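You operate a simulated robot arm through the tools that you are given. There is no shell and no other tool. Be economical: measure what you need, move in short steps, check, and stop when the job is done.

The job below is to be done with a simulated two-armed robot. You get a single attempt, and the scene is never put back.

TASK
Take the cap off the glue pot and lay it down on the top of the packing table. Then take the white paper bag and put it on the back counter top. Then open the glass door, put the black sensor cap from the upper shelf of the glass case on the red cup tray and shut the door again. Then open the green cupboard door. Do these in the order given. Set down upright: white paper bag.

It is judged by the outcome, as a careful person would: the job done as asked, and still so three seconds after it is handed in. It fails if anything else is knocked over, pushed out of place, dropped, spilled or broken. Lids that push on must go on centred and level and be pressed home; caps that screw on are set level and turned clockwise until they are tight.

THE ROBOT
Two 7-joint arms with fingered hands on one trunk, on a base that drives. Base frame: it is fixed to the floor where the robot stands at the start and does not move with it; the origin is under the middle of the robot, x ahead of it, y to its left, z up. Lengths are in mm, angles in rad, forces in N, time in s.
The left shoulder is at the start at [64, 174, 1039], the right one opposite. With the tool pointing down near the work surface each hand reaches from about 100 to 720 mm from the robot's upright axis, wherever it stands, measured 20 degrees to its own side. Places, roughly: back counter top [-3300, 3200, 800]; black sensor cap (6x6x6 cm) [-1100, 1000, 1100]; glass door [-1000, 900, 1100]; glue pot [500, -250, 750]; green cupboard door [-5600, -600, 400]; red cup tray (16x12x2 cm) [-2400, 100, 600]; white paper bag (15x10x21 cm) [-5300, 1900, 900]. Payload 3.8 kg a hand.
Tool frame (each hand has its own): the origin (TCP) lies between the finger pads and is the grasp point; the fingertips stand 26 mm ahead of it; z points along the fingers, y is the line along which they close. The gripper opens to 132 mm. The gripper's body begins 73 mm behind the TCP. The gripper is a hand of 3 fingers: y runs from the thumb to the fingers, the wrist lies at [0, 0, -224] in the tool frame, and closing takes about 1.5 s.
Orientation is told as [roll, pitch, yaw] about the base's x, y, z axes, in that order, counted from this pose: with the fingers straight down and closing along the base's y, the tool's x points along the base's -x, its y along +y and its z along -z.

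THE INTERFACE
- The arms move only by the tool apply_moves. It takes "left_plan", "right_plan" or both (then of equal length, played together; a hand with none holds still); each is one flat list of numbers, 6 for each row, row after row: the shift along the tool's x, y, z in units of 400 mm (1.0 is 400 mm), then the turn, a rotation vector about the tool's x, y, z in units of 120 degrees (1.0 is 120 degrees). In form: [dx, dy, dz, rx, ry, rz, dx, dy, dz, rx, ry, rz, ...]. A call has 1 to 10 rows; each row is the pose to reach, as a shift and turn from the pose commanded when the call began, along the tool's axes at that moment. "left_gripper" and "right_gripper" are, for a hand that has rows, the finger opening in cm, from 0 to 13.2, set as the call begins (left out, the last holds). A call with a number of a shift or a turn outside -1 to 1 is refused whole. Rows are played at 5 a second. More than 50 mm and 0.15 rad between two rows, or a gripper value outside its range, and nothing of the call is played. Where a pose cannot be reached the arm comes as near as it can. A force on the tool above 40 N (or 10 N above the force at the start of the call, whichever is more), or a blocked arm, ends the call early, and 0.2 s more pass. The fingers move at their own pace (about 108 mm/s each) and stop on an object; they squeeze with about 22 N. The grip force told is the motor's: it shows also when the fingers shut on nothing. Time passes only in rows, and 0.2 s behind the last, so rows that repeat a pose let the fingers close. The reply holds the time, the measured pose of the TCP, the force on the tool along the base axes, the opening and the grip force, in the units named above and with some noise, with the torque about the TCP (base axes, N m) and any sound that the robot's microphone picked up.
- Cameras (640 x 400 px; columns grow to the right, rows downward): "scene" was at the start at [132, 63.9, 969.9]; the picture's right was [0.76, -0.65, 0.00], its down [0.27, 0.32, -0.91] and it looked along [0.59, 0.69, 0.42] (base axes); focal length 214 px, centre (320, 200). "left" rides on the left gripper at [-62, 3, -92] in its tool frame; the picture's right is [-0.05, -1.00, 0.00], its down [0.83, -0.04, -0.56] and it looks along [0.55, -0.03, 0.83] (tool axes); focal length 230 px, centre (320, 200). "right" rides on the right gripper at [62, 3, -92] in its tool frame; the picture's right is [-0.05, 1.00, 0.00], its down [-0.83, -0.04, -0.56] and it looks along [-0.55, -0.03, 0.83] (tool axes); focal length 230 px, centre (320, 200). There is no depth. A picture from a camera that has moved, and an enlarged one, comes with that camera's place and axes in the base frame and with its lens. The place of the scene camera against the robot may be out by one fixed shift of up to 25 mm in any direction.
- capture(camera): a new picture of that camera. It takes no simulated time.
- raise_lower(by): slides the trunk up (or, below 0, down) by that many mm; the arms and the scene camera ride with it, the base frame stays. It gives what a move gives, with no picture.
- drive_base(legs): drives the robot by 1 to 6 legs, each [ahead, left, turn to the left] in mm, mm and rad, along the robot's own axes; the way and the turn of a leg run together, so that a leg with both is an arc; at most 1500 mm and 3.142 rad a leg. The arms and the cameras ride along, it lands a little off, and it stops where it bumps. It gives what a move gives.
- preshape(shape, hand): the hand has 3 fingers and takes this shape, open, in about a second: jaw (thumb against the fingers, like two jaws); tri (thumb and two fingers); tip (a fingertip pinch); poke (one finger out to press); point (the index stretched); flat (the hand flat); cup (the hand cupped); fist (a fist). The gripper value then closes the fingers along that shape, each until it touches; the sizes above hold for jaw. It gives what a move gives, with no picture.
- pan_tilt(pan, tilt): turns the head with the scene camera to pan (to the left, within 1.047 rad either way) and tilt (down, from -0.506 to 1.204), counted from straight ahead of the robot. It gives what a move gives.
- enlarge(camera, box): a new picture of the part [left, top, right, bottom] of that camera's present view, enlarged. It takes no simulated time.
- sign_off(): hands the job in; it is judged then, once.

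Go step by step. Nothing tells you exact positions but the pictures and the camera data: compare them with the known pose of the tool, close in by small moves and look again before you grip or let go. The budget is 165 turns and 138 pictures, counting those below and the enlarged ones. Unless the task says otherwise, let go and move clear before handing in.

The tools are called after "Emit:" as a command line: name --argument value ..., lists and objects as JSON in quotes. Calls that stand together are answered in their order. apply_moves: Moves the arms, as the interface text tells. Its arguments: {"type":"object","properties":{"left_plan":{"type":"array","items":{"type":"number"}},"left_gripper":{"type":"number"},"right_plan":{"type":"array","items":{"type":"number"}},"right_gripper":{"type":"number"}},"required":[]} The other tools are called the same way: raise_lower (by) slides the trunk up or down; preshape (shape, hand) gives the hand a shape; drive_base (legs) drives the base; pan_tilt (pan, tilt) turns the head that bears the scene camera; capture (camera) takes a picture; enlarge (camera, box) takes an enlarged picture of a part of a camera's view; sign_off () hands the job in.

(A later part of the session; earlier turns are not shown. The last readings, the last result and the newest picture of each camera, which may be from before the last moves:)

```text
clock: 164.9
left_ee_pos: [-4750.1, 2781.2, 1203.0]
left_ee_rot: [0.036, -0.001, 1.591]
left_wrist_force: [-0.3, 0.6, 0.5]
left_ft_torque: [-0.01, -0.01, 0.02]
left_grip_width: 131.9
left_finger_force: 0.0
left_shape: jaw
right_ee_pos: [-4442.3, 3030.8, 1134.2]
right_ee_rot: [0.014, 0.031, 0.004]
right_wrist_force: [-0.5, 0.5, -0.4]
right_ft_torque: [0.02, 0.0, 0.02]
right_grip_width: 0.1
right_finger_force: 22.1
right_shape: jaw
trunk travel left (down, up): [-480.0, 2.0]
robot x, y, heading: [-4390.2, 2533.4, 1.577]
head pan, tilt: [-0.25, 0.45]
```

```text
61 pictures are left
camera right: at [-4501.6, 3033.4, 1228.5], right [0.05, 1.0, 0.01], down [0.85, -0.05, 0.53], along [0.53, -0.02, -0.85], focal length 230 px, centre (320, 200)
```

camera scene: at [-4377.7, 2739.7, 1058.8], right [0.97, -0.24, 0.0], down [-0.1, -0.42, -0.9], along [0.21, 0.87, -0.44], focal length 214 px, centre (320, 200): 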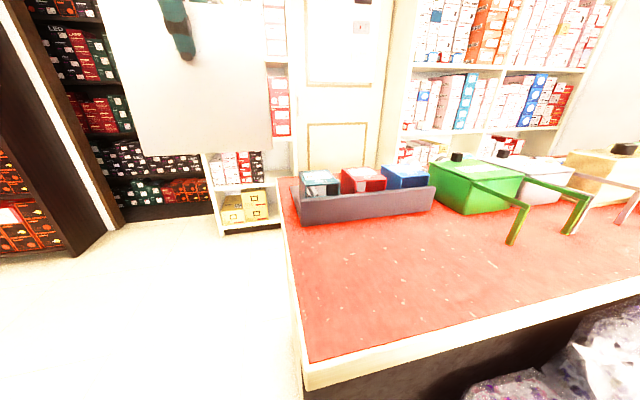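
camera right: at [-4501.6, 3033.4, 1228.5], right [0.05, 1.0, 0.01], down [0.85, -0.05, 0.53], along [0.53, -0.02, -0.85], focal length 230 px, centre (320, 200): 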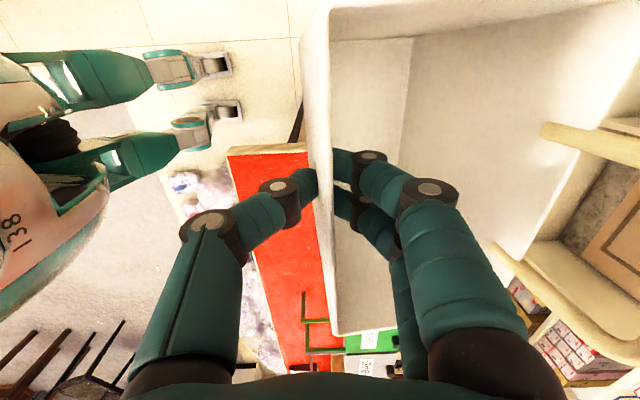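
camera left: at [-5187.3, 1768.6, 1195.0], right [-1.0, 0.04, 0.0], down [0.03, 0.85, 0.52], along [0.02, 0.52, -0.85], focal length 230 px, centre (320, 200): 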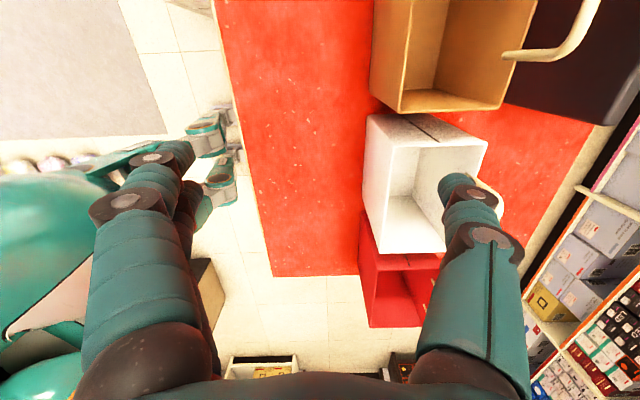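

The counter's corner is at (-4355,2855), the organiser behind starts at y≈3115. I'll move the bag over (-4240, 2960–3060) and lower it to just above the top.

Emit:
apply_moves --right_plan '[-0.1, -0.036, 0, 0, 0, 0, -0.2, -0.072, 0, 0, 0, 0, -0.3, -0.108, 0, 0, 0, 0, -0.4, -0.144, 0, 0, 0, 0, -0.505, -0.178, 0, 0, 0, 0, -0.505, -0.178, 0.1, 0, 0, 0, -0.505, -0.178, 0.2, 0, 0, 0, -0.505, -0.178, 0.3, 0, 0, 0, -0.505, -0.178, 0.4, 0, 0, 0, -0.505, -0.178, 0.42, 0, 0, 0]'

Emit:
capture --camera "scene"

```text
clock: 167.2
left_ee_pos: [-4750.0, 2780.0, 1203.0]
left_ee_rot: [0.035, -0.001, 1.591]
left_wrist_force: [-0.2, 0.5, -0.1]
left_ft_torque: [-0.02, -0.01, 0.02]
left_grip_width: 131.9
left_finger_force: 0.1
left_shape: jaw
right_ee_pos: [-4245.5, 2962.6, 959.2]
right_ee_rot: [0.015, 0.035, 0.004]
right_wrist_force: [0.1, -0.1, -0.3]
right_ft_torque: [0.02, -0.03, -0.03]
right_grip_width: 0.0
right_finger_force: 22.2
right_shape: jaw
trunk travel left (down, up): [-480.0, 2.0]
robot x, y, heading: [-4390.5, 2534.3, 1.578]
head pan, tilt: [-0.25, 0.45]
```

```text
60 pictures are left
camera scene: at [-4377.6, 2739.6, 1058.8], right [0.97, -0.24, 0.0], down [-0.1, -0.42, -0.9], along [0.21, 0.87, -0.44], focal length 214 px, centre (320, 200)
```

scene: 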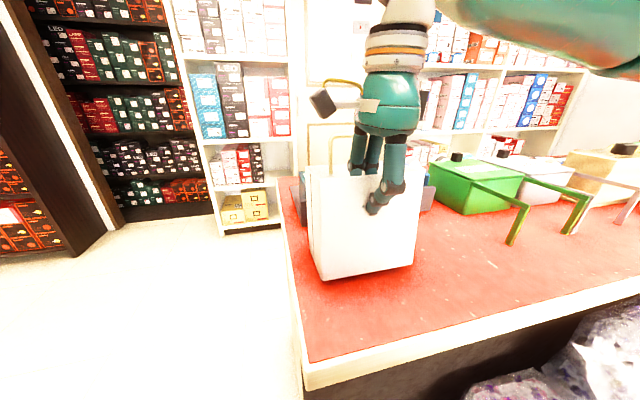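

The bag hovers just above the top. Lower gently until contact.

Emit:
apply_moves --right_plan '[0, 0, 0.01, 0, 0, 0, 0, 0, 0.02, 0, 0, 0, 0, 0, 0.028, 0, 0, 0, 0, 0, 0.028, 0, 0, 0]'

```text
clock: 168.2
left_ee_pos: [-4750.3, 2780.0, 1202.6]
left_ee_rot: [0.037, -0.002, 1.59]
left_wrist_force: [-0.5, -1.1, 0.0]
left_ft_torque: [0.01, 0.0, 0.02]
left_grip_width: 131.9
left_finger_force: 0.1
left_shape: jaw
right_ee_pos: [-4246.3, 2962.0, 948.6]
right_ee_rot: [0.013, 0.034, 0.002]
right_wrist_force: [-0.5, -0.1, 1.5]
right_ft_torque: [0.0, 0.02, -0.03]
right_grip_width: 0.0
right_finger_force: 21.5
right_shape: jaw
trunk travel left (down, up): [-480.0, 2.0]
robot x, y, heading: [-4389.4, 2533.1, 1.584]
head pan, tilt: [-0.25, 0.45]
```

Emit:
apply_moves --right_plan '[0, 0, 0.006, 0, 0, 0, 0, 0, 0.012, 0, 0, 0, 0, 0, 0.012, 0, 0, 0]'

Emit:
enlarge --camera "scene" --box '[270, 130, 470, 300]'

```text
clock: 168.9
left_ee_pos: [-4751.5, 2780.0, 1203.0]
left_ee_rot: [0.037, -0.003, 1.59]
left_wrist_force: [0.2, 1.3, -0.7]
left_ft_torque: [-0.01, -0.01, -0.01]
left_grip_width: 131.9
left_finger_force: 0.1
left_shape: jaw
right_ee_pos: [-4246.4, 2962.5, 944.4]
right_ee_rot: [0.017, 0.032, 0.004]
right_wrist_force: [2.2, -2.0, 13.8]
right_ft_torque: [-0.02, -0.02, 0.01]
right_grip_width: 0.1
right_finger_force: 22.3
right_shape: jaw
trunk travel left (down, up): [-480.0, 2.0]
robot x, y, heading: [-4394.3, 2533.4, 1.587]
head pan, tilt: [-0.25, 0.45]
```

```text
2.35 times, centred on (370, 215) of scene
camera zoom: at [-4377.7, 2738.8, 1059.2], right [0.97, -0.24, 0.0], down [-0.1, -0.42, -0.9], along [0.21, 0.88, -0.43], focal length 505 px, centre (202, 165)
```

zoom: 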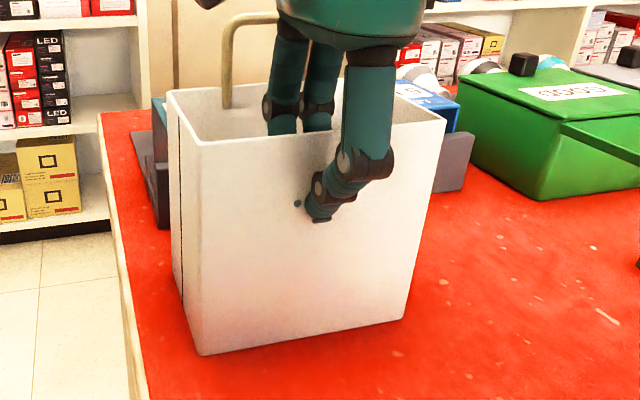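

It stands on the counter. Ease up 3 mm and open the fingers.

Emit:
apply_moves --right_plan '[0, 0, -0.006, 0, 0, 0, 0, 0, -0.006, 0, 0, 0]'

Emit:
apply_moves --right_plan '[0, 0, 0, 0, 0, 0, 0, 0, 0, 0, 0, 0, 0, 0, 0, 0, 0, 0, 0, 0, 0, 0, 0, 0]' --right_gripper 4.5

Emit:
capture --camera "right"

```text
clock: 169.6
left_ee_pos: [-4749.9, 2780.5, 1201.9]
left_ee_rot: [0.037, -0.001, 1.59]
left_wrist_force: [0.0, 0.0, 0.1]
left_ft_torque: [0.0, -0.01, -0.02]
left_grip_width: 131.8
left_finger_force: 0.1
left_shape: jaw
right_ee_pos: [-4246.7, 2962.8, 945.2]
right_ee_rot: [0.011, 0.034, 0.002]
right_wrist_force: [-2.7, -1.1, 6.3]
right_ft_torque: [0.03, 0.03, 0.06]
right_grip_width: 0.0
right_finger_force: 22.2
right_shape: jaw
trunk travel left (down, up): [-480.0, 2.0]
robot x, y, heading: [-4395.6, 2534.5, 1.584]
head pan, tilt: [-0.25, 0.45]
```

```text
clock: 170.6
left_ee_pos: [-4750.1, 2781.2, 1202.8]
left_ee_rot: [0.035, -0.002, 1.591]
left_wrist_force: [0.0, -0.7, 0.7]
left_ft_torque: [0.01, -0.03, -0.01]
left_grip_width: 131.9
left_finger_force: 0.1
left_shape: jaw
right_ee_pos: [-4245.6, 2962.9, 945.0]
right_ee_rot: [0.013, 0.032, 0.006]
right_wrist_force: [0.0, -0.3, 0.0]
right_ft_torque: [-0.01, 0.02, -0.01]
right_grip_width: 44.8
right_finger_force: 0.1
right_shape: jaw
trunk travel left (down, up): [-480.0, 2.0]
robot x, y, heading: [-4390.8, 2530.6, 1.574]
head pan, tilt: [-0.25, 0.45]
```

```text
58 pictures are left
camera right: at [-4304.5, 2965.9, 1039.2], right [0.05, 1.0, 0.01], down [0.85, -0.05, 0.53], along [0.53, -0.02, -0.85], focal length 230 px, centre (320, 200)
```

right: 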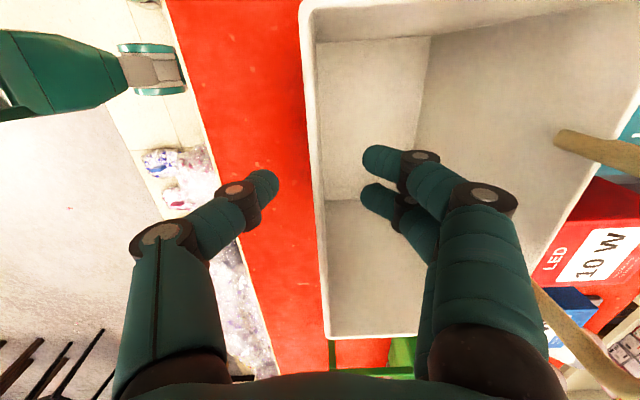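

Rise straight up and verify the bag stays put.

Emit:
apply_moves --right_plan '[0, 0, -0.06, 0, 0, 0, 0, 0, -0.14, 0, 0, 0, 0, 0, -0.24, 0, 0, 0, 0, 0, -0.34, 0, 0, 0, 0, 0, -0.44, 0, 0, 0, 0, 0, -0.5, 0, 0, 0]'

Emit:
capture --camera "scene"

```text
clock: 171.9
left_ee_pos: [-4750.4, 2780.8, 1202.9]
left_ee_rot: [0.036, -0.002, 1.589]
left_wrist_force: [-0.4, 0.2, -0.6]
left_ft_torque: [-0.01, -0.04, 0.01]
left_grip_width: 132.0
left_finger_force: 0.0
left_shape: jaw
right_ee_pos: [-4239.8, 2961.4, 1147.8]
right_ee_rot: [0.012, 0.031, 0.004]
right_wrist_force: [-1.0, 0.9, -0.1]
right_ft_torque: [-0.01, 0.0, 0.0]
right_grip_width: 44.7
right_finger_force: 0.0
right_shape: jaw
trunk travel left (down, up): [-480.0, 2.0]
robot x, y, heading: [-4393.5, 2532.4, 1.583]
head pan, tilt: [-0.25, 0.45]
```

```text
57 pictures are left
camera scene: at [-4377.7, 2739.5, 1058.8], right [0.97, -0.24, 0.0], down [-0.1, -0.42, -0.9], along [0.21, 0.87, -0.44], focal length 214 px, centre (320, 200)
```

scene: 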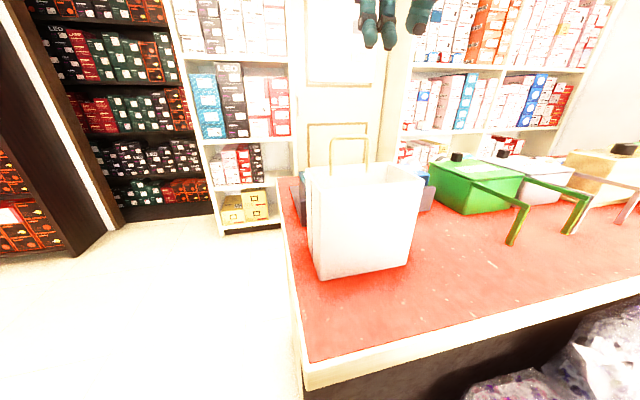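

The bag stands upright on the back counter. Now return toward the glass case, retracing the known free path.

Emit:
drive_base --legs '[[-548, 0, 0], [-225, -280, 0], [0, -450, 0], [-910, -500, 0], [0, 0, -1.58], [0, -1150, 0]]'

Emit:
pan_tilt --pan 0.2 --tilt 0.3

Emit:
capture --camera "scene"

```text
clock: 200.7
left_ee_pos: [-2906.3, 55.1, 1203.2]
left_ee_rot: [0.036, 0.0, 0.0]
left_wrist_force: [0.0, -0.3, 0.2]
left_ft_torque: [-0.04, -0.02, 0.01]
left_grip_width: 131.9
left_finger_force: 0.1
left_shape: jaw
right_ee_pos: [-2737.2, -456.9, 1147.1]
right_ee_rot: [0.014, 0.031, -1.586]
right_wrist_force: [0.0, 0.2, 0.6]
right_ft_torque: [-0.01, -0.03, 0.0]
right_grip_width: 44.4
right_finger_force: 0.0
right_shape: jaw
trunk travel left (down, up): [-480.0, 2.0]
robot x, y, heading: [-3162.8, -301.3, -0.01]
head pan, tilt: [-0.25, 0.45]
```

```text
clock: 201.6
left_ee_pos: [-2908.2, 55.7, 1202.3]
left_ee_rot: [0.036, 0.0, 0.0]
left_wrist_force: [-0.1, 0.4, -0.1]
left_ft_torque: [0.01, 0.02, 0.01]
left_grip_width: 131.8
left_finger_force: 0.1
left_shape: jaw
right_ee_pos: [-2737.4, -456.9, 1146.1]
right_ee_rot: [0.016, 0.031, -1.587]
right_wrist_force: [-1.0, 0.4, -1.0]
right_ft_torque: [-0.01, -0.02, 0.01]
right_grip_width: 44.6
right_finger_force: 0.1
right_shape: jaw
trunk travel left (down, up): [-480.0, 2.0]
robot x, y, heading: [-3161.2, -297.2, -0.008]
head pan, tilt: [0.201, 0.3]
```

```text
56 pictures are left
camera scene: at [-2968.5, -270.4, 1072.6], right [0.19, -0.98, 0.0], down [-0.29, -0.06, -0.96], along [0.94, 0.18, -0.3], focal length 214 px, centre (320, 200)
```

scene: 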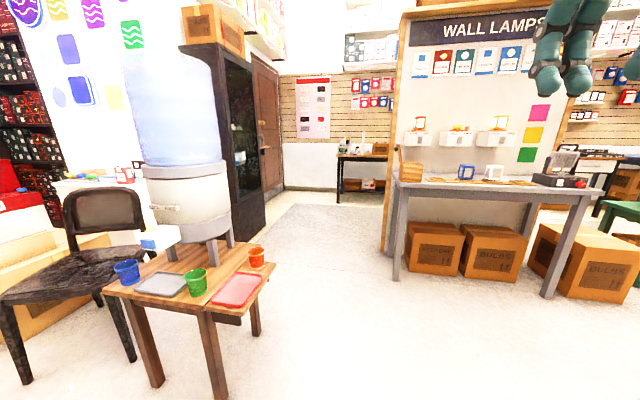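

I see the dispenser table with the red tray, and the case beyond. I'll drive along y≈-300 past the table, then toward the front of the glass case.

Emit:
drive_base --legs '[[1250, 0, 0], [400, 150, 0], [450, 100, 0]]'

Emit:
pan_tilt --pan 0.8 --tilt 0.1

Emit:
capture --camera "scene"

```text
clock: 211.1
left_ee_pos: [-1166.9, 203.6, 1207.1]
left_ee_rot: [0.029, -0.032, -0.038]
left_wrist_force: [1.1, -0.1, -0.4]
left_ft_torque: [-0.03, 0.07, 0.0]
left_grip_width: 131.7
left_finger_force: 0.1
left_shape: jaw
right_ee_pos: [-1017.7, -319.3, 1164.5]
right_ee_rot: [0.062, 0.019, -1.615]
right_wrist_force: [0.5, -0.6, 0.7]
right_ft_torque: [0.0, 0.0, 0.02]
right_grip_width: 44.9
right_finger_force: 0.1
right_shape: jaw
trunk travel left (down, up): [-480.0, 2.0]
robot x, y, heading: [-1406.3, -149.5, -0.047]
head pan, tilt: [0.201, 0.3]
stopped in leg 3: the robot was blocked; the commanded pose is now the measured one
```

```text
clock: 212.1
left_ee_pos: [-1169.7, 202.7, 1207.7]
left_ee_rot: [0.027, -0.035, -0.035]
left_wrist_force: [-0.6, 0.3, -0.4]
left_ft_torque: [0.0, 0.01, 0.01]
left_grip_width: 131.9
left_finger_force: 0.0
left_shape: jaw
right_ee_pos: [-1017.7, -318.7, 1163.3]
right_ee_rot: [0.063, 0.018, -1.611]
right_wrist_force: [1.0, -0.8, -0.2]
right_ft_torque: [-0.02, -0.02, 0.0]
right_grip_width: 44.8
right_finger_force: 0.1
right_shape: jaw
trunk travel left (down, up): [-480.0, 2.0]
robot x, y, heading: [-1400.3, -152.0, -0.042]
head pan, tilt: [0.799, 0.099]
```

```text
55 pictures are left
camera scene: at [-1264.6, -74.0, 1096.0], right [0.69, -0.73, 0.03], down [-0.04, -0.08, -1.0], along [0.73, 0.68, -0.08], focal length 214 px, centre (320, 200)
```

scene: 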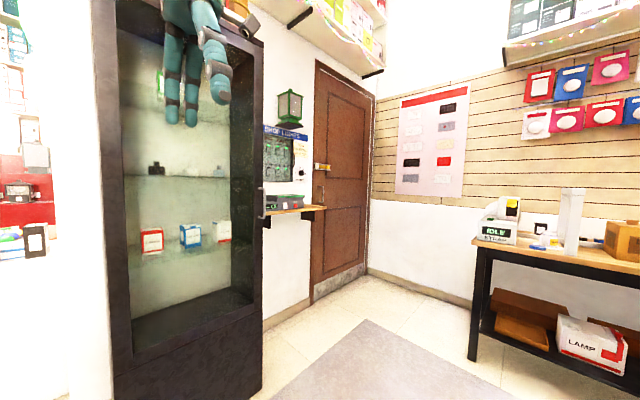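

Blocked again — the right arm is near the lamp panel on the right. I'll back away to the left, then check the panel and the case.

Emit:
drive_base --legs '[[-60, 40, 0], [0, 200, 0.04]]'

Emit:
enlarge --camera "scene" --box '[60, 0, 320, 400]'

Emit:
pan_tilt --pan -0.9 --tilt 0.35

Emit:
capture --camera "scene"

```text
clock: 215.1
left_ee_pos: [-1205.6, 441.5, 1202.5]
left_ee_rot: [0.038, -0.002, 0.008]
left_wrist_force: [-0.2, -0.1, 0.1]
left_ft_torque: [0.02, 0.02, 0.0]
left_grip_width: 131.7
left_finger_force: 0.0
left_shape: jaw
right_ee_pos: [-1032.8, -73.1, 1146.1]
right_ee_rot: [0.022, 0.029, -1.572]
right_wrist_force: [-0.1, 0.2, -0.3]
right_ft_torque: [0.01, -0.01, 0.0]
right_grip_width: 45.0
right_finger_force: 0.2
right_shape: jaw
trunk travel left (down, up): [-480.0, 2.0]
robot x, y, heading: [-1457.2, 87.8, 0.001]
head pan, tilt: [0.799, 0.099]
```

```text
1.00 times, centred on (190, 200) of scene (not enlarged: the box is as wide or as high as the picture)
camera zoom: at [-1291.2, 162.0, 1091.3], right [0.72, -0.7, 0.0], down [-0.07, -0.07, -1.0], along [0.69, 0.71, -0.1], focal length 214 px, centre (450, 200)
```

zoom: 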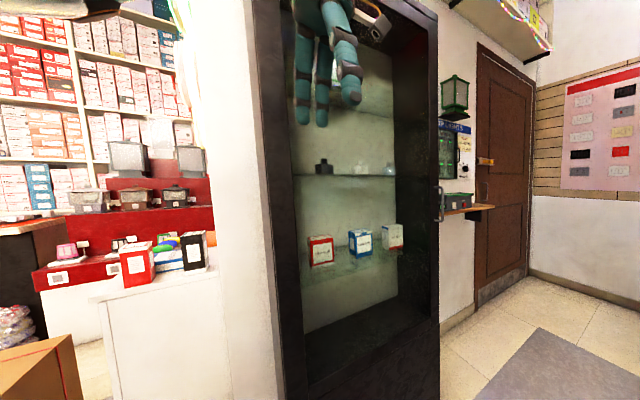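

```text
clock: 216.8
left_ee_pos: [-1204.9, 440.8, 1203.5]
left_ee_rot: [0.036, -0.001, 0.008]
left_wrist_force: [0.1, -0.5, 0.8]
left_ft_torque: [0.0, 0.0, 0.03]
left_grip_width: 131.8
left_finger_force: 0.1
left_shape: jaw
right_ee_pos: [-1032.3, -73.4, 1146.5]
right_ee_rot: [0.019, 0.029, -1.574]
right_wrist_force: [0.4, 0.8, 0.0]
right_ft_torque: [0.01, 0.01, 0.02]
right_grip_width: 45.0
right_finger_force: 0.0
right_shape: jaw
trunk travel left (down, up): [-480.0, 2.0]
robot x, y, heading: [-1454.9, 85.8, 0.007]
head pan, tilt: [-0.901, 0.351]
```

```text
53 pictures are left
camera scene: at [-1297.4, 23.1, 1067.9], right [-0.78, -0.62, 0.0], down [-0.21, 0.27, -0.94], along [0.58, -0.73, -0.34], focal length 214 px, centre (320, 200)
```

scene: 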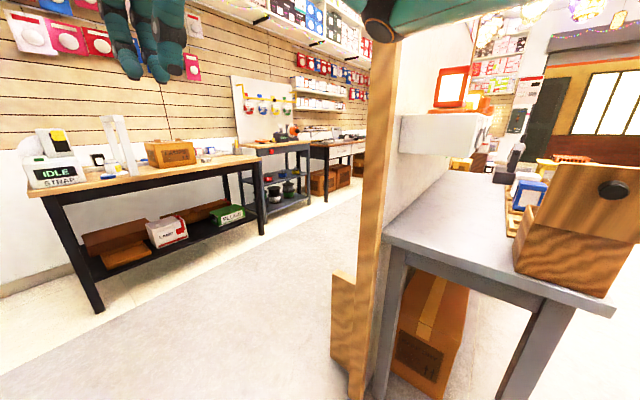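

The panel and desk look undisturbed. Now turn the head back to the case and zoom on its upper shelf and handle.

Emit:
pan_tilt --pan 0.95 --tilt 0.0

Emit:
enlarge --camera "scene" --box '[190, 130, 370, 260]'

Emit:
capture --camera "scene"

```text
clock: 218.6
left_ee_pos: [-1205.3, 440.9, 1204.1]
left_ee_rot: [0.036, -0.001, 0.009]
left_wrist_force: [-0.2, -0.7, 0.2]
left_ft_torque: [0.02, 0.01, -0.02]
left_grip_width: 131.9
left_finger_force: 0.1
left_shape: jaw
right_ee_pos: [-1032.9, -72.3, 1147.3]
right_ee_rot: [0.021, 0.028, -1.572]
right_wrist_force: [0.6, -0.8, -0.8]
right_ft_torque: [0.0, -0.02, -0.02]
right_grip_width: 44.7
right_finger_force: 0.1
right_shape: jaw
trunk travel left (down, up): [-480.0, 2.0]
robot x, y, heading: [-1453.5, 87.6, 0.002]
head pan, tilt: [0.949, 0.0]
```

```text
3.08 times, centred on (280, 195) of scene
camera zoom: at [-1303.0, 169.1, 1100.3], right [0.81, -0.58, 0.0], down [0.0, 0.0, -1.0], along [0.58, 0.81, 0.0], focal length 660 px, centre (443, 215)
```

zoom: 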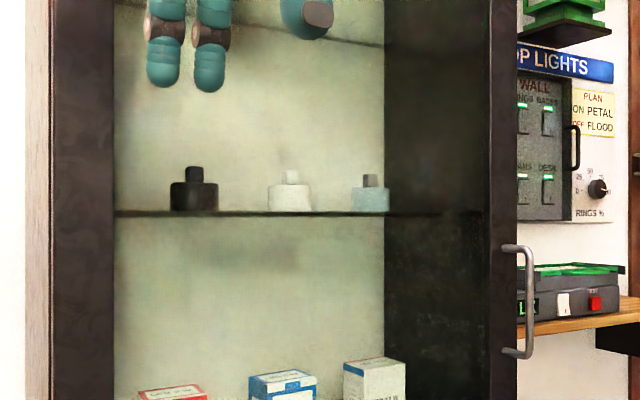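

```text
51 pictures are left
camera scene: at [-1303.0, 169.1, 1100.3], right [0.81, -0.58, 0.0], down [0.0, 0.0, -1.0], along [0.58, 0.81, 0.0], focal length 214 px, centre (320, 200)
```

scene: 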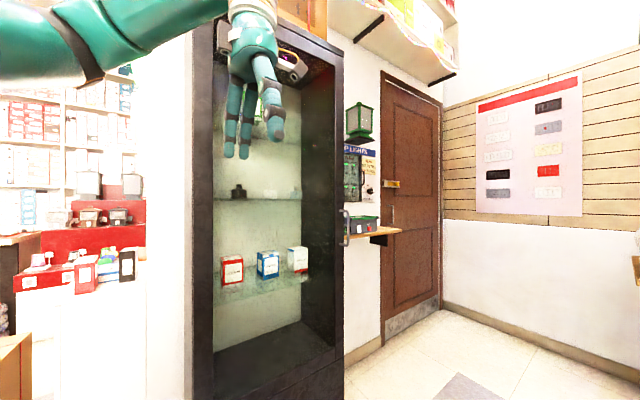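

The black sensor cap is the leftmost on the upper shelf at about [-1080,1000,1107]; the handle is a vertical bar at about [-717,805,975], hinge at the left (x≈-1240). I'll drive in front of the case and face it.

Emit:
drive_base --legs '[[520, 60, 0], [0, 0, 1.57]]'

Emit:
apply_moves --right_plan '[0, 0, 0, 0, 0, -0.07, 0, 0, 0, 0, 0, -0.14, 0, 0, 0, 0, 0, -0.21, 0, 0, 0, 0, 0, -0.28, 0, 0, 0, 0, 0, -0.35, 0, 0, 0, 0, 0, -0.42, 0, 0, 0, 0, 0, -0.49, 0, 0, 0, 0, 0, -0.56, 0, 0, 0, 0, 0, -0.63, 0, 0, 0, 0, 0, -0.7]' --right_gripper 9

Emit:
pan_tilt --pan 0 --tilt 0.1

Emit:
capture --camera "scene"

```text
clock: 225.3
left_ee_pos: [-1275.4, 423.4, 1203.5]
left_ee_rot: [0.035, -0.002, 1.51]
left_wrist_force: [0.3, -0.5, 0.5]
left_ft_torque: [-0.01, 0.03, 0.01]
left_grip_width: 131.9
left_finger_force: 0.1
left_shape: jaw
right_ee_pos: [-751.2, 560.4, 1146.7]
right_ee_rot: [0.021, 0.029, -0.069]
right_wrist_force: [0.3, 0.1, 0.3]
right_ft_torque: [0.01, 0.01, 0.02]
right_grip_width: 44.8
right_finger_force: 0.1
right_shape: jaw
trunk travel left (down, up): [-480.0, 2.0]
robot x, y, heading: [-936.9, 146.3, 1.498]
head pan, tilt: [0.949, 0.0]
```

```text
clock: 227.6
left_ee_pos: [-1275.8, 423.4, 1202.7]
left_ee_rot: [0.036, -0.002, 1.51]
left_wrist_force: [-0.4, -0.1, -0.1]
left_ft_torque: [0.03, 0.01, -0.01]
left_grip_width: 131.8
left_finger_force: 0.1
left_shape: jaw
right_ee_pos: [-751.6, 559.5, 1146.3]
right_ee_rot: [0.03, -0.019, 1.397]
right_wrist_force: [-0.2, -0.2, 0.0]
right_ft_torque: [0.0, -0.01, 0.02]
right_grip_width: 89.7
right_finger_force: 0.1
right_shape: jaw
trunk travel left (down, up): [-480.0, 2.0]
robot x, y, heading: [-936.7, 148.4, 1.507]
head pan, tilt: [0.949, 0.0]
```

```text
clock: 228.8
left_ee_pos: [-1275.8, 423.6, 1202.8]
left_ee_rot: [0.038, -0.002, 1.511]
left_wrist_force: [-1.0, -0.3, 0.7]
left_ft_torque: [-0.01, 0.01, 0.01]
left_grip_width: 131.8
left_finger_force: 0.1
left_shape: jaw
right_ee_pos: [-749.5, 559.3, 1146.3]
right_ee_rot: [0.03, -0.019, 1.394]
right_wrist_force: [-0.5, 0.2, -0.1]
right_ft_torque: [0.04, -0.01, 0.03]
right_grip_width: 89.5
right_finger_force: 0.0
right_shape: jaw
trunk travel left (down, up): [-480.0, 2.0]
robot x, y, heading: [-937.0, 146.5, 1.498]
head pan, tilt: [0.0, 0.099]
```

```text
50 pictures are left
camera scene: at [-931.4, 356.3, 1091.3], right [1.0, -0.07, 0.0], down [-0.01, -0.1, -1.0], along [0.07, 0.99, -0.1], focal length 214 px, centre (320, 200)
```

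scene: 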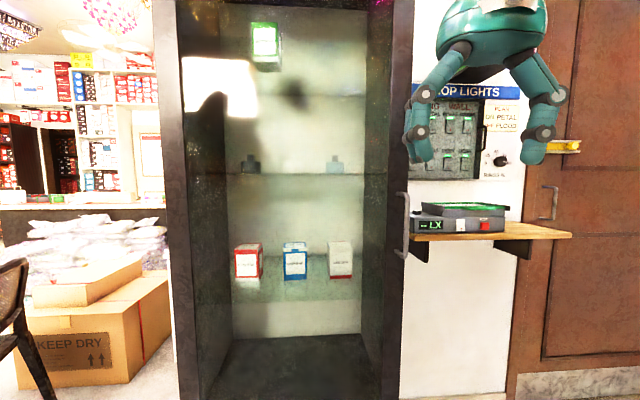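

The handle is confirmed at [-716,805,~980]. I'll pitch the right hand to point forward, moving it ahead and down in the process.

Emit:
apply_moves --right_plan '[-0.024, 0, 0.035, 0, -0.07, 0, -0.048, 0, 0.07, 0, -0.14, 0, -0.072, 0, 0.105, 0, -0.21, 0, -0.096, 0, 0.14, 0, -0.28, 0, -0.12, 0, 0.175, 0, -0.35, 0, -0.144, 0, 0.21, 0, -0.42, 0, -0.168, 0, 0.245, 0, -0.49, 0, -0.192, 0, 0.28, 0, -0.56, 0, -0.216, 0, 0.315, 0, -0.63, 0, -0.24, 0, 0.35, 0, -0.7, 0]' --right_gripper 7

Emit:
capture --camera "scene"

Emit:
capture --camera "right"

```text
clock: 231.0
left_ee_pos: [-1274.0, 423.9, 1201.3]
left_ee_rot: [0.036, 0.0, 1.51]
left_wrist_force: [0.0, -0.2, -0.8]
left_ft_torque: [0.01, -0.02, -0.01]
left_grip_width: 132.0
left_finger_force: 0.0
left_shape: jaw
right_ee_pos: [-737.8, 656.9, 1005.7]
right_ee_rot: [0.335, -1.48, 1.061]
right_wrist_force: [0.2, -0.4, 0.8]
right_ft_torque: [0.0, -0.01, 0.0]
right_grip_width: 70.7
right_finger_force: 0.1
right_shape: jaw
trunk travel left (down, up): [-480.0, 2.0]
robot x, y, heading: [-939.3, 142.5, 1.502]
head pan, tilt: [0.0, 0.099]
```

```text
49 pictures are left
camera scene: at [-931.2, 356.3, 1091.2], right [1.0, -0.07, 0.0], down [-0.01, -0.1, -1.0], along [0.07, 0.99, -0.1], focal length 214 px, centre (320, 200)
```

scene: 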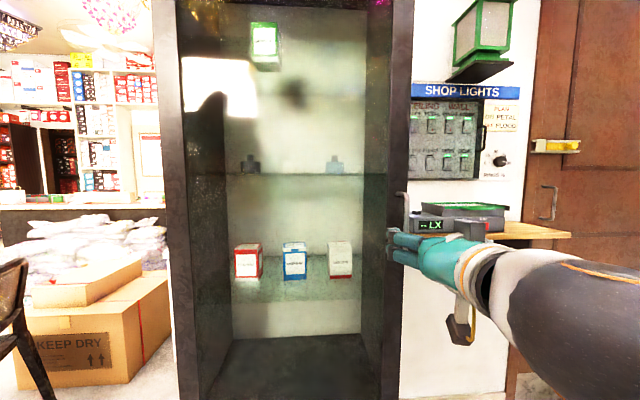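

```text
48 pictures are left
camera right: at [-760.3, 563.4, 953.6], right [-0.98, 0.18, 0.08], down [-0.01, -0.49, 0.87], along [0.19, 0.86, 0.48], focal length 230 px, centre (320, 200)
```

right: 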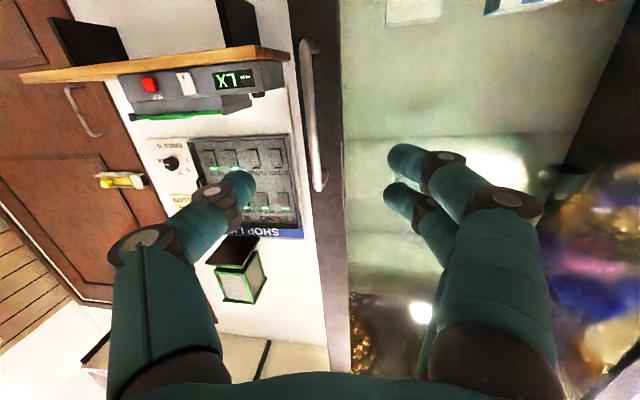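

The handle appears at x≈-707, z 928–1076 from the hand camera. I'll align the hand (level, pointing +y) with it, then drive forward 100 mm and re-check.

Emit:
apply_moves --right_plan '[0.016, -0.037, 0.008, -0.039, -0.021, 0, 0.032, -0.075, 0.016, -0.078, -0.0425, 0, 0.032, -0.075, 0.016, -0.078, -0.0425, 0]'

Emit:
drive_base --legs '[[85, 0, 0]]'

Emit:
capture --camera "right"

```text
clock: 231.8
left_ee_pos: [-1275.9, 424.3, 1202.9]
left_ee_rot: [0.036, -0.001, 1.509]
left_wrist_force: [-0.1, 0.4, 0.4]
left_ft_torque: [-0.06, 0.02, 0.01]
left_grip_width: 131.9
left_finger_force: 0.0
left_shape: jaw
right_ee_pos: [-707.8, 656.3, 992.4]
right_ee_rot: [1.8, -1.534, -0.241]
right_wrist_force: [0.0, -0.1, -0.3]
right_ft_torque: [-0.01, 0.01, 0.03]
right_grip_width: 70.3
right_finger_force: 0.0
right_shape: jaw
trunk travel left (down, up): [-480.0, 2.0]
robot x, y, heading: [-939.8, 144.7, 1.499]
head pan, tilt: [0.0, 0.099]
```

```text
clock: 232.9
left_ee_pos: [-1271.2, 508.0, 1202.4]
left_ee_rot: [0.034, -0.002, 1.513]
left_wrist_force: [0.0, 0.9, -0.5]
left_ft_torque: [-0.04, 0.03, 0.01]
left_grip_width: 131.9
left_finger_force: 0.1
left_shape: jaw
right_ee_pos: [-704.2, 741.7, 993.5]
right_ee_rot: [1.777, -1.534, -0.218]
right_wrist_force: [-0.9, -0.4, -0.6]
right_ft_torque: [0.03, -0.02, 0.0]
right_grip_width: 70.5
right_finger_force: 0.0
right_shape: jaw
trunk travel left (down, up): [-480.0, 2.0]
robot x, y, heading: [-933.4, 229.1, 1.507]
head pan, tilt: [0.0, 0.099]
```

```text
47 pictures are left
camera right: at [-710.5, 651.5, 931.3], right [-1.0, 0.01, 0.09], down [0.07, -0.56, 0.82], along [0.06, 0.83, 0.56], focal length 230 px, centre (320, 200)
```

right: 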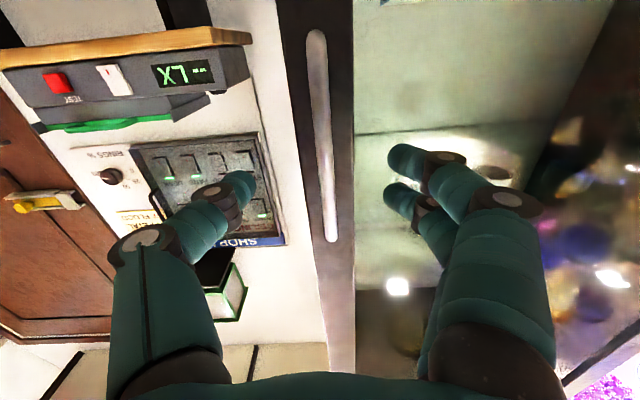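

The bar is at (-706,807), z≈985, right between the fingers' line. Advance 54 mm and close on it.

Emit:
apply_moves --right_plan '[0, 0.004, 0.05, 0, 0, 0, 0, 0.004, 0.1, 0, 0, 0, 0, 0.004, 0.135, 0, 0, 0, 0, 0.004, 0.135, 0, 0, 0]'

Emit:
apply_moves --right_plan '[0, 0, 0, 0, 0, 0, 0, 0, 0, 0, 0, 0, 0, 0, 0, 0, 0, 0, 0, 0, 0, 0, 0, 0, 0, 0, 0, 0, 0, 0]' --right_gripper 0

Emit:
capture --camera "right"

```text
clock: 233.9
left_ee_pos: [-1271.1, 507.2, 1201.8]
left_ee_rot: [0.037, -0.002, 1.514]
left_wrist_force: [0.8, 0.3, -0.2]
left_ft_torque: [0.01, -0.04, -0.05]
left_grip_width: 132.1
left_finger_force: 0.0
left_shape: jaw
right_ee_pos: [-704.1, 798.7, 992.7]
right_ee_rot: [1.776, -1.534, -0.213]
right_wrist_force: [0.1, 1.0, -0.3]
right_ft_torque: [0.0, 0.01, -0.03]
right_grip_width: 70.2
right_finger_force: 0.0
right_shape: jaw
trunk travel left (down, up): [-480.0, 2.0]
robot x, y, heading: [-929.9, 232.1, 1.505]
head pan, tilt: [0.0, 0.099]
```

```text
clock: 235.1
left_ee_pos: [-1271.2, 506.7, 1202.8]
left_ee_rot: [0.039, -0.002, 1.513]
left_wrist_force: [-0.1, 1.0, -0.8]
left_ft_torque: [-0.01, 0.01, 0.03]
left_grip_width: 131.7
left_finger_force: 0.0
left_shape: jaw
right_ee_pos: [-704.1, 798.2, 992.9]
right_ee_rot: [1.783, -1.535, -0.22]
right_wrist_force: [-0.3, -0.8, -0.6]
right_ft_torque: [-0.02, 0.01, 0.02]
right_grip_width: 0.0
right_finger_force: 21.9
right_shape: jaw
trunk travel left (down, up): [-480.0, 2.0]
robot x, y, heading: [-932.9, 231.2, 1.508]
head pan, tilt: [0.0, 0.099]
```

```text
46 pictures are left
camera right: at [-711.1, 706.3, 930.5], right [-1.0, 0.01, 0.09], down [0.07, -0.56, 0.82], along [0.06, 0.83, 0.56], focal length 230 px, centre (320, 200)
```

right: 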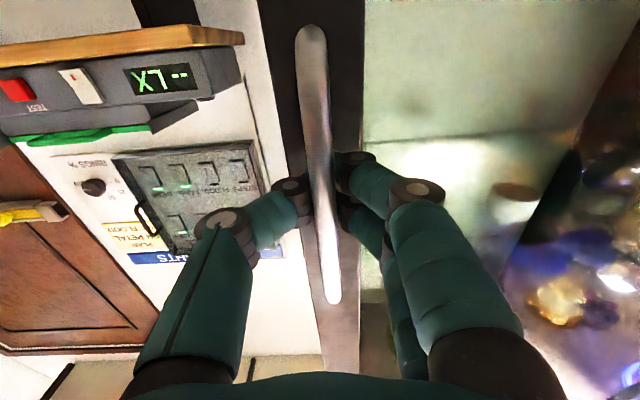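

The fingers are hooked around the bar. I'll swing the door by moving the base rigidly about the hinge (≈(-1240,845)), first by 0.2 rad.

Emit:
drive_base --legs '[[-69, 119, -0.2]]'

Emit:
capture --camera "scene"

```text
clock: 236.8
left_ee_pos: [-1340.4, 516.7, 1204.6]
left_ee_rot: [0.037, -0.001, 1.317]
left_wrist_force: [-0.7, 0.3, -0.7]
left_ft_torque: [0.01, -0.01, -0.03]
left_grip_width: 132.0
left_finger_force: 0.3
left_shape: jaw
right_ee_pos: [-727.8, 692.0, 992.6]
right_ee_rot: [1.775, -1.531, -0.411]
right_wrist_force: [15.5, -3.7, -1.7]
right_ft_torque: [-0.02, 0.04, -0.04]
right_grip_width: 0.2
right_finger_force: 21.8
right_shape: jaw
trunk travel left (down, up): [-480.0, 2.0]
robot x, y, heading: [-1064.6, 182.0, 1.314]
head pan, tilt: [0.0, 0.099]
```

```text
45 pictures are left
camera scene: at [-1017.1, 385.2, 1091.3], right [0.97, -0.26, 0.0], down [-0.03, -0.1, -0.99], along [0.26, 0.96, -0.1], focal length 214 px, centre (320, 200)
```

scene: 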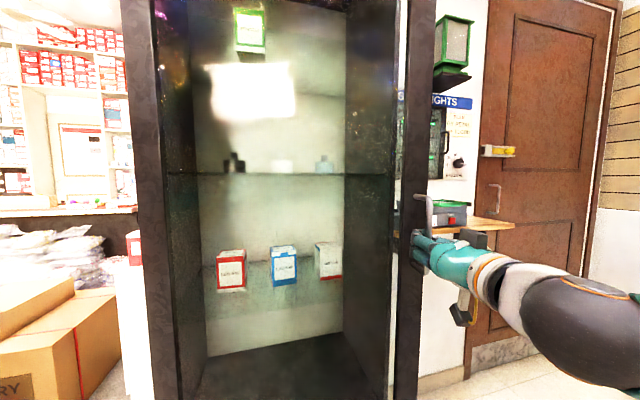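

The door is opening. Continue in further steps around the hinge.

Emit:
drive_base --legs '[[-87, 141, -0.25]]'

Emit:
drive_base --legs '[[-87, 145, -0.25]]'

Emit:
capture --camera "scene"

```text
clock: 238.7
left_ee_pos: [-1414.8, 548.2, 1203.5]
left_ee_rot: [0.035, 0.0, 1.068]
left_wrist_force: [-0.2, -0.4, 0.1]
left_ft_torque: [0.01, -0.02, -0.02]
left_grip_width: 131.9
left_finger_force: 0.0
left_shape: jaw
right_ee_pos: [-778.3, 566.6, 992.5]
right_ee_rot: [1.789, -1.533, -0.674]
right_wrist_force: [0.7, 0.4, 0.4]
right_ft_torque: [-0.01, -0.02, -0.02]
right_grip_width: 0.2
right_finger_force: 22.4
right_shape: jaw
trunk travel left (down, up): [-480.0, 2.0]
robot x, y, heading: [-1227.7, 154.3, 1.063]
head pan, tilt: [0.0, 0.099]
```

```text
clock: 240.6
left_ee_pos: [-1475.9, 601.3, 1202.2]
left_ee_rot: [0.037, -0.002, 0.812]
left_wrist_force: [-0.4, -0.7, 0.2]
left_ft_torque: [0.01, -0.02, -0.02]
left_grip_width: 131.9
left_finger_force: 0.0
left_shape: jaw
right_ee_pos: [-854.1, 459.1, 992.7]
right_ee_rot: [1.79, -1.534, -0.931]
right_wrist_force: [-5.6, 5.2, -1.4]
right_ft_torque: [-0.03, -0.06, -0.02]
right_grip_width: 0.0
right_finger_force: 22.1
right_shape: jaw
trunk travel left (down, up): [-480.0, 2.0]
robot x, y, heading: [-1393.1, 174.5, 0.803]
head pan, tilt: [0.0, 0.099]
```

```text
44 pictures are left
camera scene: at [-1261.8, 328.2, 1091.3], right [0.72, -0.69, 0.0], down [-0.07, -0.07, -0.99], along [0.69, 0.72, -0.1], focal length 214 px, centre (320, 200)
```

scene: 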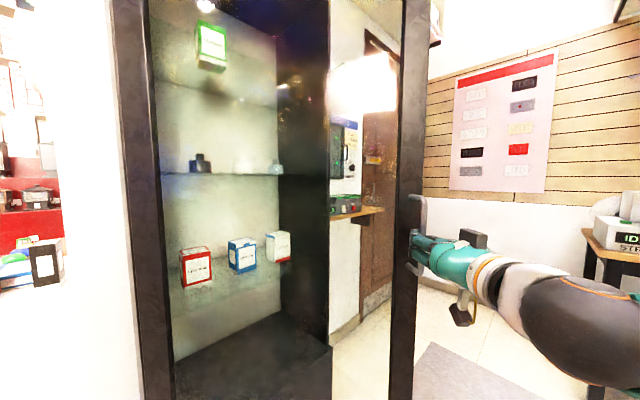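

Door at ~40° with low forces. Continue two more steps.

Emit:
drive_base --legs '[[-87, 146, -0.25]]'

Emit:
drive_base --legs '[[-87, 146, -0.25]]'

Emit:
capture --camera "scene"

```text
clock: 242.5
left_ee_pos: [-1527.7, 664.4, 1202.9]
left_ee_rot: [0.038, -0.003, 0.568]
left_wrist_force: [0.2, 0.0, -0.1]
left_ft_torque: [0.0, 0.01, -0.01]
left_grip_width: 131.9
left_finger_force: 0.1
left_shape: jaw
right_ee_pos: [-961.0, 376.8, 993.2]
right_ee_rot: [1.793, -1.535, -1.175]
right_wrist_force: [-3.1, 6.6, -1.8]
right_ft_torque: [-0.01, -0.08, -0.03]
right_grip_width: 0.0
right_finger_force: 21.5
right_shape: jaw
trunk travel left (down, up): [-480.0, 2.0]
robot x, y, heading: [-1551.4, 225.7, 0.565]
head pan, tilt: [0.0, 0.099]
```

```text
clock: 244.5
left_ee_pos: [-1562.1, 742.4, 1202.2]
left_ee_rot: [0.035, 0.0, 0.321]
left_wrist_force: [-0.3, 0.3, 0.8]
left_ft_torque: [0.01, 0.05, 0.0]
left_grip_width: 132.2
left_finger_force: 0.1
left_shape: jaw
right_ee_pos: [-1082.3, 323.3, 993.7]
right_ee_rot: [1.806, -1.533, -1.439]
right_wrist_force: [-0.8, 2.7, 0.5]
right_ft_torque: [0.02, 0.01, -0.05]
right_grip_width: 0.0
right_finger_force: 22.3
right_shape: jaw
trunk travel left (down, up): [-480.0, 2.0]
robot x, y, heading: [-1693.4, 326.6, 0.313]
head pan, tilt: [0.0, 0.099]
```

```text
43 pictures are left
camera scene: at [-1508.3, 398.0, 1091.3], right [0.31, -0.95, 0.0], down [-0.09, -0.03, -1.0], along [0.95, 0.31, -0.1], focal length 214 px, centre (320, 200)
```

scene: 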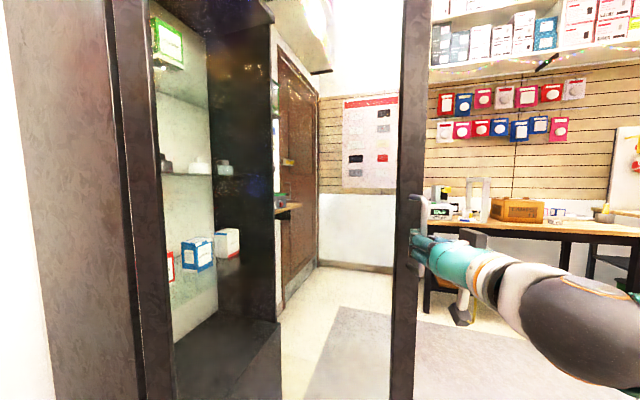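

The door is open ~70°. I'll release the handle, pull the hand back, and prepare to go round the door leaf.

Emit:
apply_moves --right_plan '[0, 0, 0, 0, 0, 0, 0, 0, 0, 0, 0, 0, 0, 0, 0, 0, 0, 0, 0, 0, 0, 0, 0, 0, 0, 0, -0.08, 0, 0, 0, 0, 0, -0.16, 0, 0, 0, 0, 0, -0.24, 0, 0, 0, 0, 0, -0.32, 0, 0, 0]' --right_gripper 8

Emit:
drive_base --legs '[[-20, -250, 0]]'

Emit:
capture --camera "scene"

```text
clock: 246.3
left_ee_pos: [-1563.0, 740.9, 1203.1]
left_ee_rot: [0.038, -0.004, 0.32]
left_wrist_force: [-0.3, -0.3, 0.4]
left_ft_torque: [0.03, -0.01, -0.01]
left_grip_width: 131.9
left_finger_force: 0.1
left_shape: jaw
right_ee_pos: [-1199.1, 273.8, 993.8]
right_ee_rot: [1.855, -1.533, -1.483]
right_wrist_force: [0.8, -0.7, 0.0]
right_ft_torque: [0.0, 0.04, 0.0]
right_grip_width: 80.0
right_finger_force: 0.0
right_shape: jaw
trunk travel left (down, up): [-480.0, 2.0]
robot x, y, heading: [-1691.5, 324.1, 0.312]
head pan, tilt: [0.0, 0.099]
```

```text
clock: 249.1
left_ee_pos: [-1503.0, 496.5, 1202.5]
left_ee_rot: [0.037, -0.002, 0.321]
left_wrist_force: [-0.6, -0.4, 0.2]
left_ft_torque: [-0.01, 0.01, 0.01]
left_grip_width: 132.1
left_finger_force: 0.0
left_shape: jaw
right_ee_pos: [-1140.3, 30.8, 993.1]
right_ee_rot: [1.806, -1.532, -1.433]
right_wrist_force: [-0.4, -0.1, -0.1]
right_ft_torque: [0.02, 0.0, -0.03]
right_grip_width: 80.0
right_finger_force: 0.0
right_shape: jaw
trunk travel left (down, up): [-480.0, 2.0]
robot x, y, heading: [-1632.4, 78.7, 0.317]
head pan, tilt: [0.0, 0.099]
```

```text
42 pictures are left
camera scene: at [-1448.9, 152.6, 1091.3], right [0.31, -0.95, 0.0], down [-0.09, -0.03, -1.0], along [0.95, 0.31, -0.1], focal length 214 px, centre (320, 200)
```

scene: 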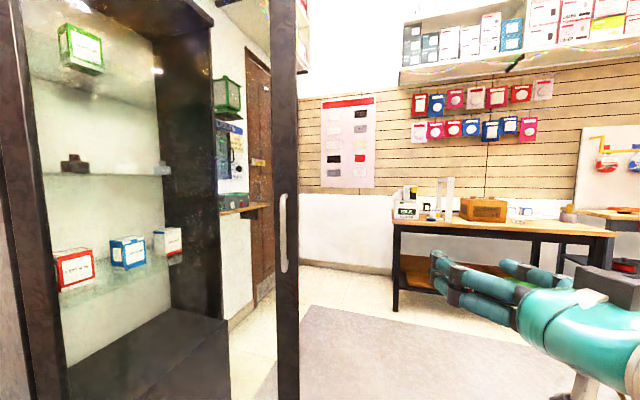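

I'll now go around the door leaf's free edge (near (-1040,325)), turning to face the case on the way.

Emit:
drive_base --legs '[[165, -242, 0], [229, -225, 1.183]]'

Emit:
capture --camera "scene"

```text
clock: 254.6
left_ee_pos: [-1425.9, 228.7, 1202.8]
left_ee_rot: [0.038, -0.002, 1.473]
left_wrist_force: [0.6, -0.9, -0.1]
left_ft_torque: [-0.01, 0.0, 0.0]
left_grip_width: 132.0
left_finger_force: 0.0
left_shape: jaw
right_ee_pos: [-852.9, 369.0, 992.4]
right_ee_rot: [1.803, -1.534, -0.28]
right_wrist_force: [0.2, 0.6, -0.3]
right_ft_torque: [0.02, 0.01, -0.03]
right_grip_width: 80.3
right_finger_force: 0.0
right_shape: jaw
trunk travel left (down, up): [-480.0, 2.0]
robot x, y, heading: [-1099.0, -60.0, 1.459]
head pan, tilt: [0.0, 0.099]
```

```text
41 pictures are left
camera scene: at [-1085.0, 148.4, 1091.3], right [0.99, -0.11, 0.0], down [-0.01, -0.1, -1.0], along [0.1, 0.99, -0.1], focal length 214 px, centre (320, 200)
```

scene: 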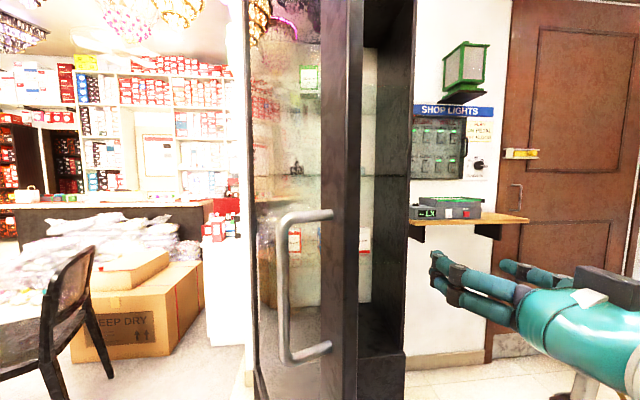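

Now slide right past the door's edge, then forward on its inner side.

Emit:
drive_base --legs '[[28, -248, 0], [-22, -254, 0], [229, 26, 0]]'

Emit:
pan_tilt --pan 0.5 --tilt 0.1

Emit:
capture --camera "scene"

```text
clock: 261.1
left_ee_pos: [-919.3, 372.0, 1203.1]
left_ee_rot: [0.047, -0.005, 1.46]
left_wrist_force: [0.0, 0.5, -0.2]
left_ft_torque: [0.03, 0.03, 0.01]
left_grip_width: 131.8
left_finger_force: 0.1
left_shape: jaw
right_ee_pos: [-348.3, 517.3, 993.4]
right_ee_rot: [1.88, -1.531, -0.355]
right_wrist_force: [0.0, 0.3, 0.1]
right_ft_torque: [0.0, 0.01, 0.01]
right_grip_width: 80.0
right_finger_force: 0.0
right_shape: jaw
trunk travel left (down, up): [-480.0, 2.0]
robot x, y, heading: [-598.0, 92.7, 1.463]
head pan, tilt: [0.0, 0.099]
stopped in leg 3: the robot was blocked; the commanded pose is now the measured one
```

```text
clock: 262.0
left_ee_pos: [-920.3, 372.6, 1204.8]
left_ee_rot: [0.048, -0.006, 1.46]
left_wrist_force: [0.5, -0.6, 0.3]
left_ft_torque: [0.01, 0.02, 0.0]
left_grip_width: 132.2
left_finger_force: 0.1
left_shape: jaw
right_ee_pos: [-349.8, 517.3, 994.1]
right_ee_rot: [1.907, -1.53, -0.384]
right_wrist_force: [0.3, -0.5, -0.5]
right_ft_torque: [-0.01, 0.01, 0.0]
right_grip_width: 80.4
right_finger_force: 0.0
right_shape: jaw
trunk travel left (down, up): [-480.0, 2.0]
robot x, y, heading: [-599.3, 91.7, 1.466]
head pan, tilt: [0.499, 0.099]
```

```text
40 pictures are left
camera scene: at [-625.5, 288.8, 1092.0], right [0.92, 0.38, 0.0], down [0.04, -0.09, -1.0], along [-0.38, 0.92, -0.1], focal length 214 px, centre (320, 200)
```

scene: 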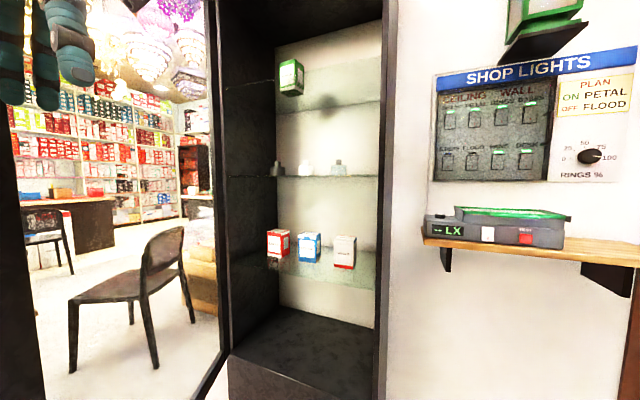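

Blocked by the left elbow against the door's edge. I'll back off slightly, extend the left hand forward on the door's inner side (closed fingers), and then use it to push the door wider.

Emit:
drive_base --legs '[[-70, 0, 0]]'

Emit:
apply_moves --left_plan '[-0.09, 0, 0.06, 0, 0, 0, -0.18, 0, 0.12, 0, 0, 0, -0.27, 0, 0.18, 0, 0, 0, -0.36, 0, 0.24, 0, 0, 0, -0.45, 0, 0.3, 0, 0, 0, -0.45, 0, 0.3, 0, 0, 0]' --left_gripper 0

Emit:
capture --camera "scene"

```text
clock: 263.0
left_ee_pos: [-928.8, 306.0, 1202.9]
left_ee_rot: [0.045, -0.003, 1.465]
left_wrist_force: [-1.0, -0.1, -0.1]
left_ft_torque: [0.0, 0.02, 0.0]
left_grip_width: 131.8
left_finger_force: 0.0
left_shape: jaw
right_ee_pos: [-359.3, 450.7, 993.3]
right_ee_rot: [1.855, -1.533, -0.329]
right_wrist_force: [0.9, -0.4, -0.2]
right_ft_torque: [0.02, -0.04, -0.02]
right_grip_width: 80.0
right_finger_force: 0.1
right_shape: jaw
trunk travel left (down, up): [-480.0, 2.0]
robot x, y, heading: [-603.2, 23.0, 1.468]
head pan, tilt: [0.499, 0.099]
```

```text
clock: 264.4
left_ee_pos: [-913.6, 485.6, 1080.9]
left_ee_rot: [0.044, -0.004, 1.463]
left_wrist_force: [-1.3, -0.5, -0.4]
left_ft_torque: [0.0, 0.02, -0.04]
left_grip_width: 0.1
left_finger_force: 22.5
left_shape: jaw
right_ee_pos: [-358.9, 453.0, 994.6]
right_ee_rot: [1.869, -1.531, -0.343]
right_wrist_force: [0.5, -0.8, -0.9]
right_ft_torque: [0.03, 0.03, 0.03]
right_grip_width: 80.1
right_finger_force: 0.0
right_shape: jaw
trunk travel left (down, up): [-480.0, 2.0]
robot x, y, heading: [-603.8, 19.3, 1.465]
head pan, tilt: [0.499, 0.099]
```

```text
39 pictures are left
camera scene: at [-634.7, 223.0, 1091.5], right [0.92, 0.39, 0.0], down [0.04, -0.09, -1.0], along [-0.38, 0.92, -0.1], focal length 214 px, centre (320, 200)
```

scene: 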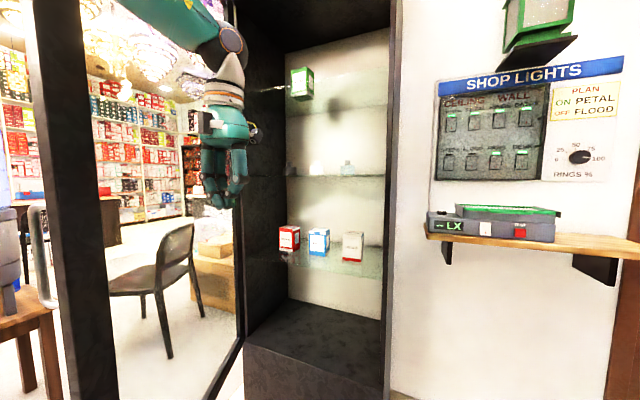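

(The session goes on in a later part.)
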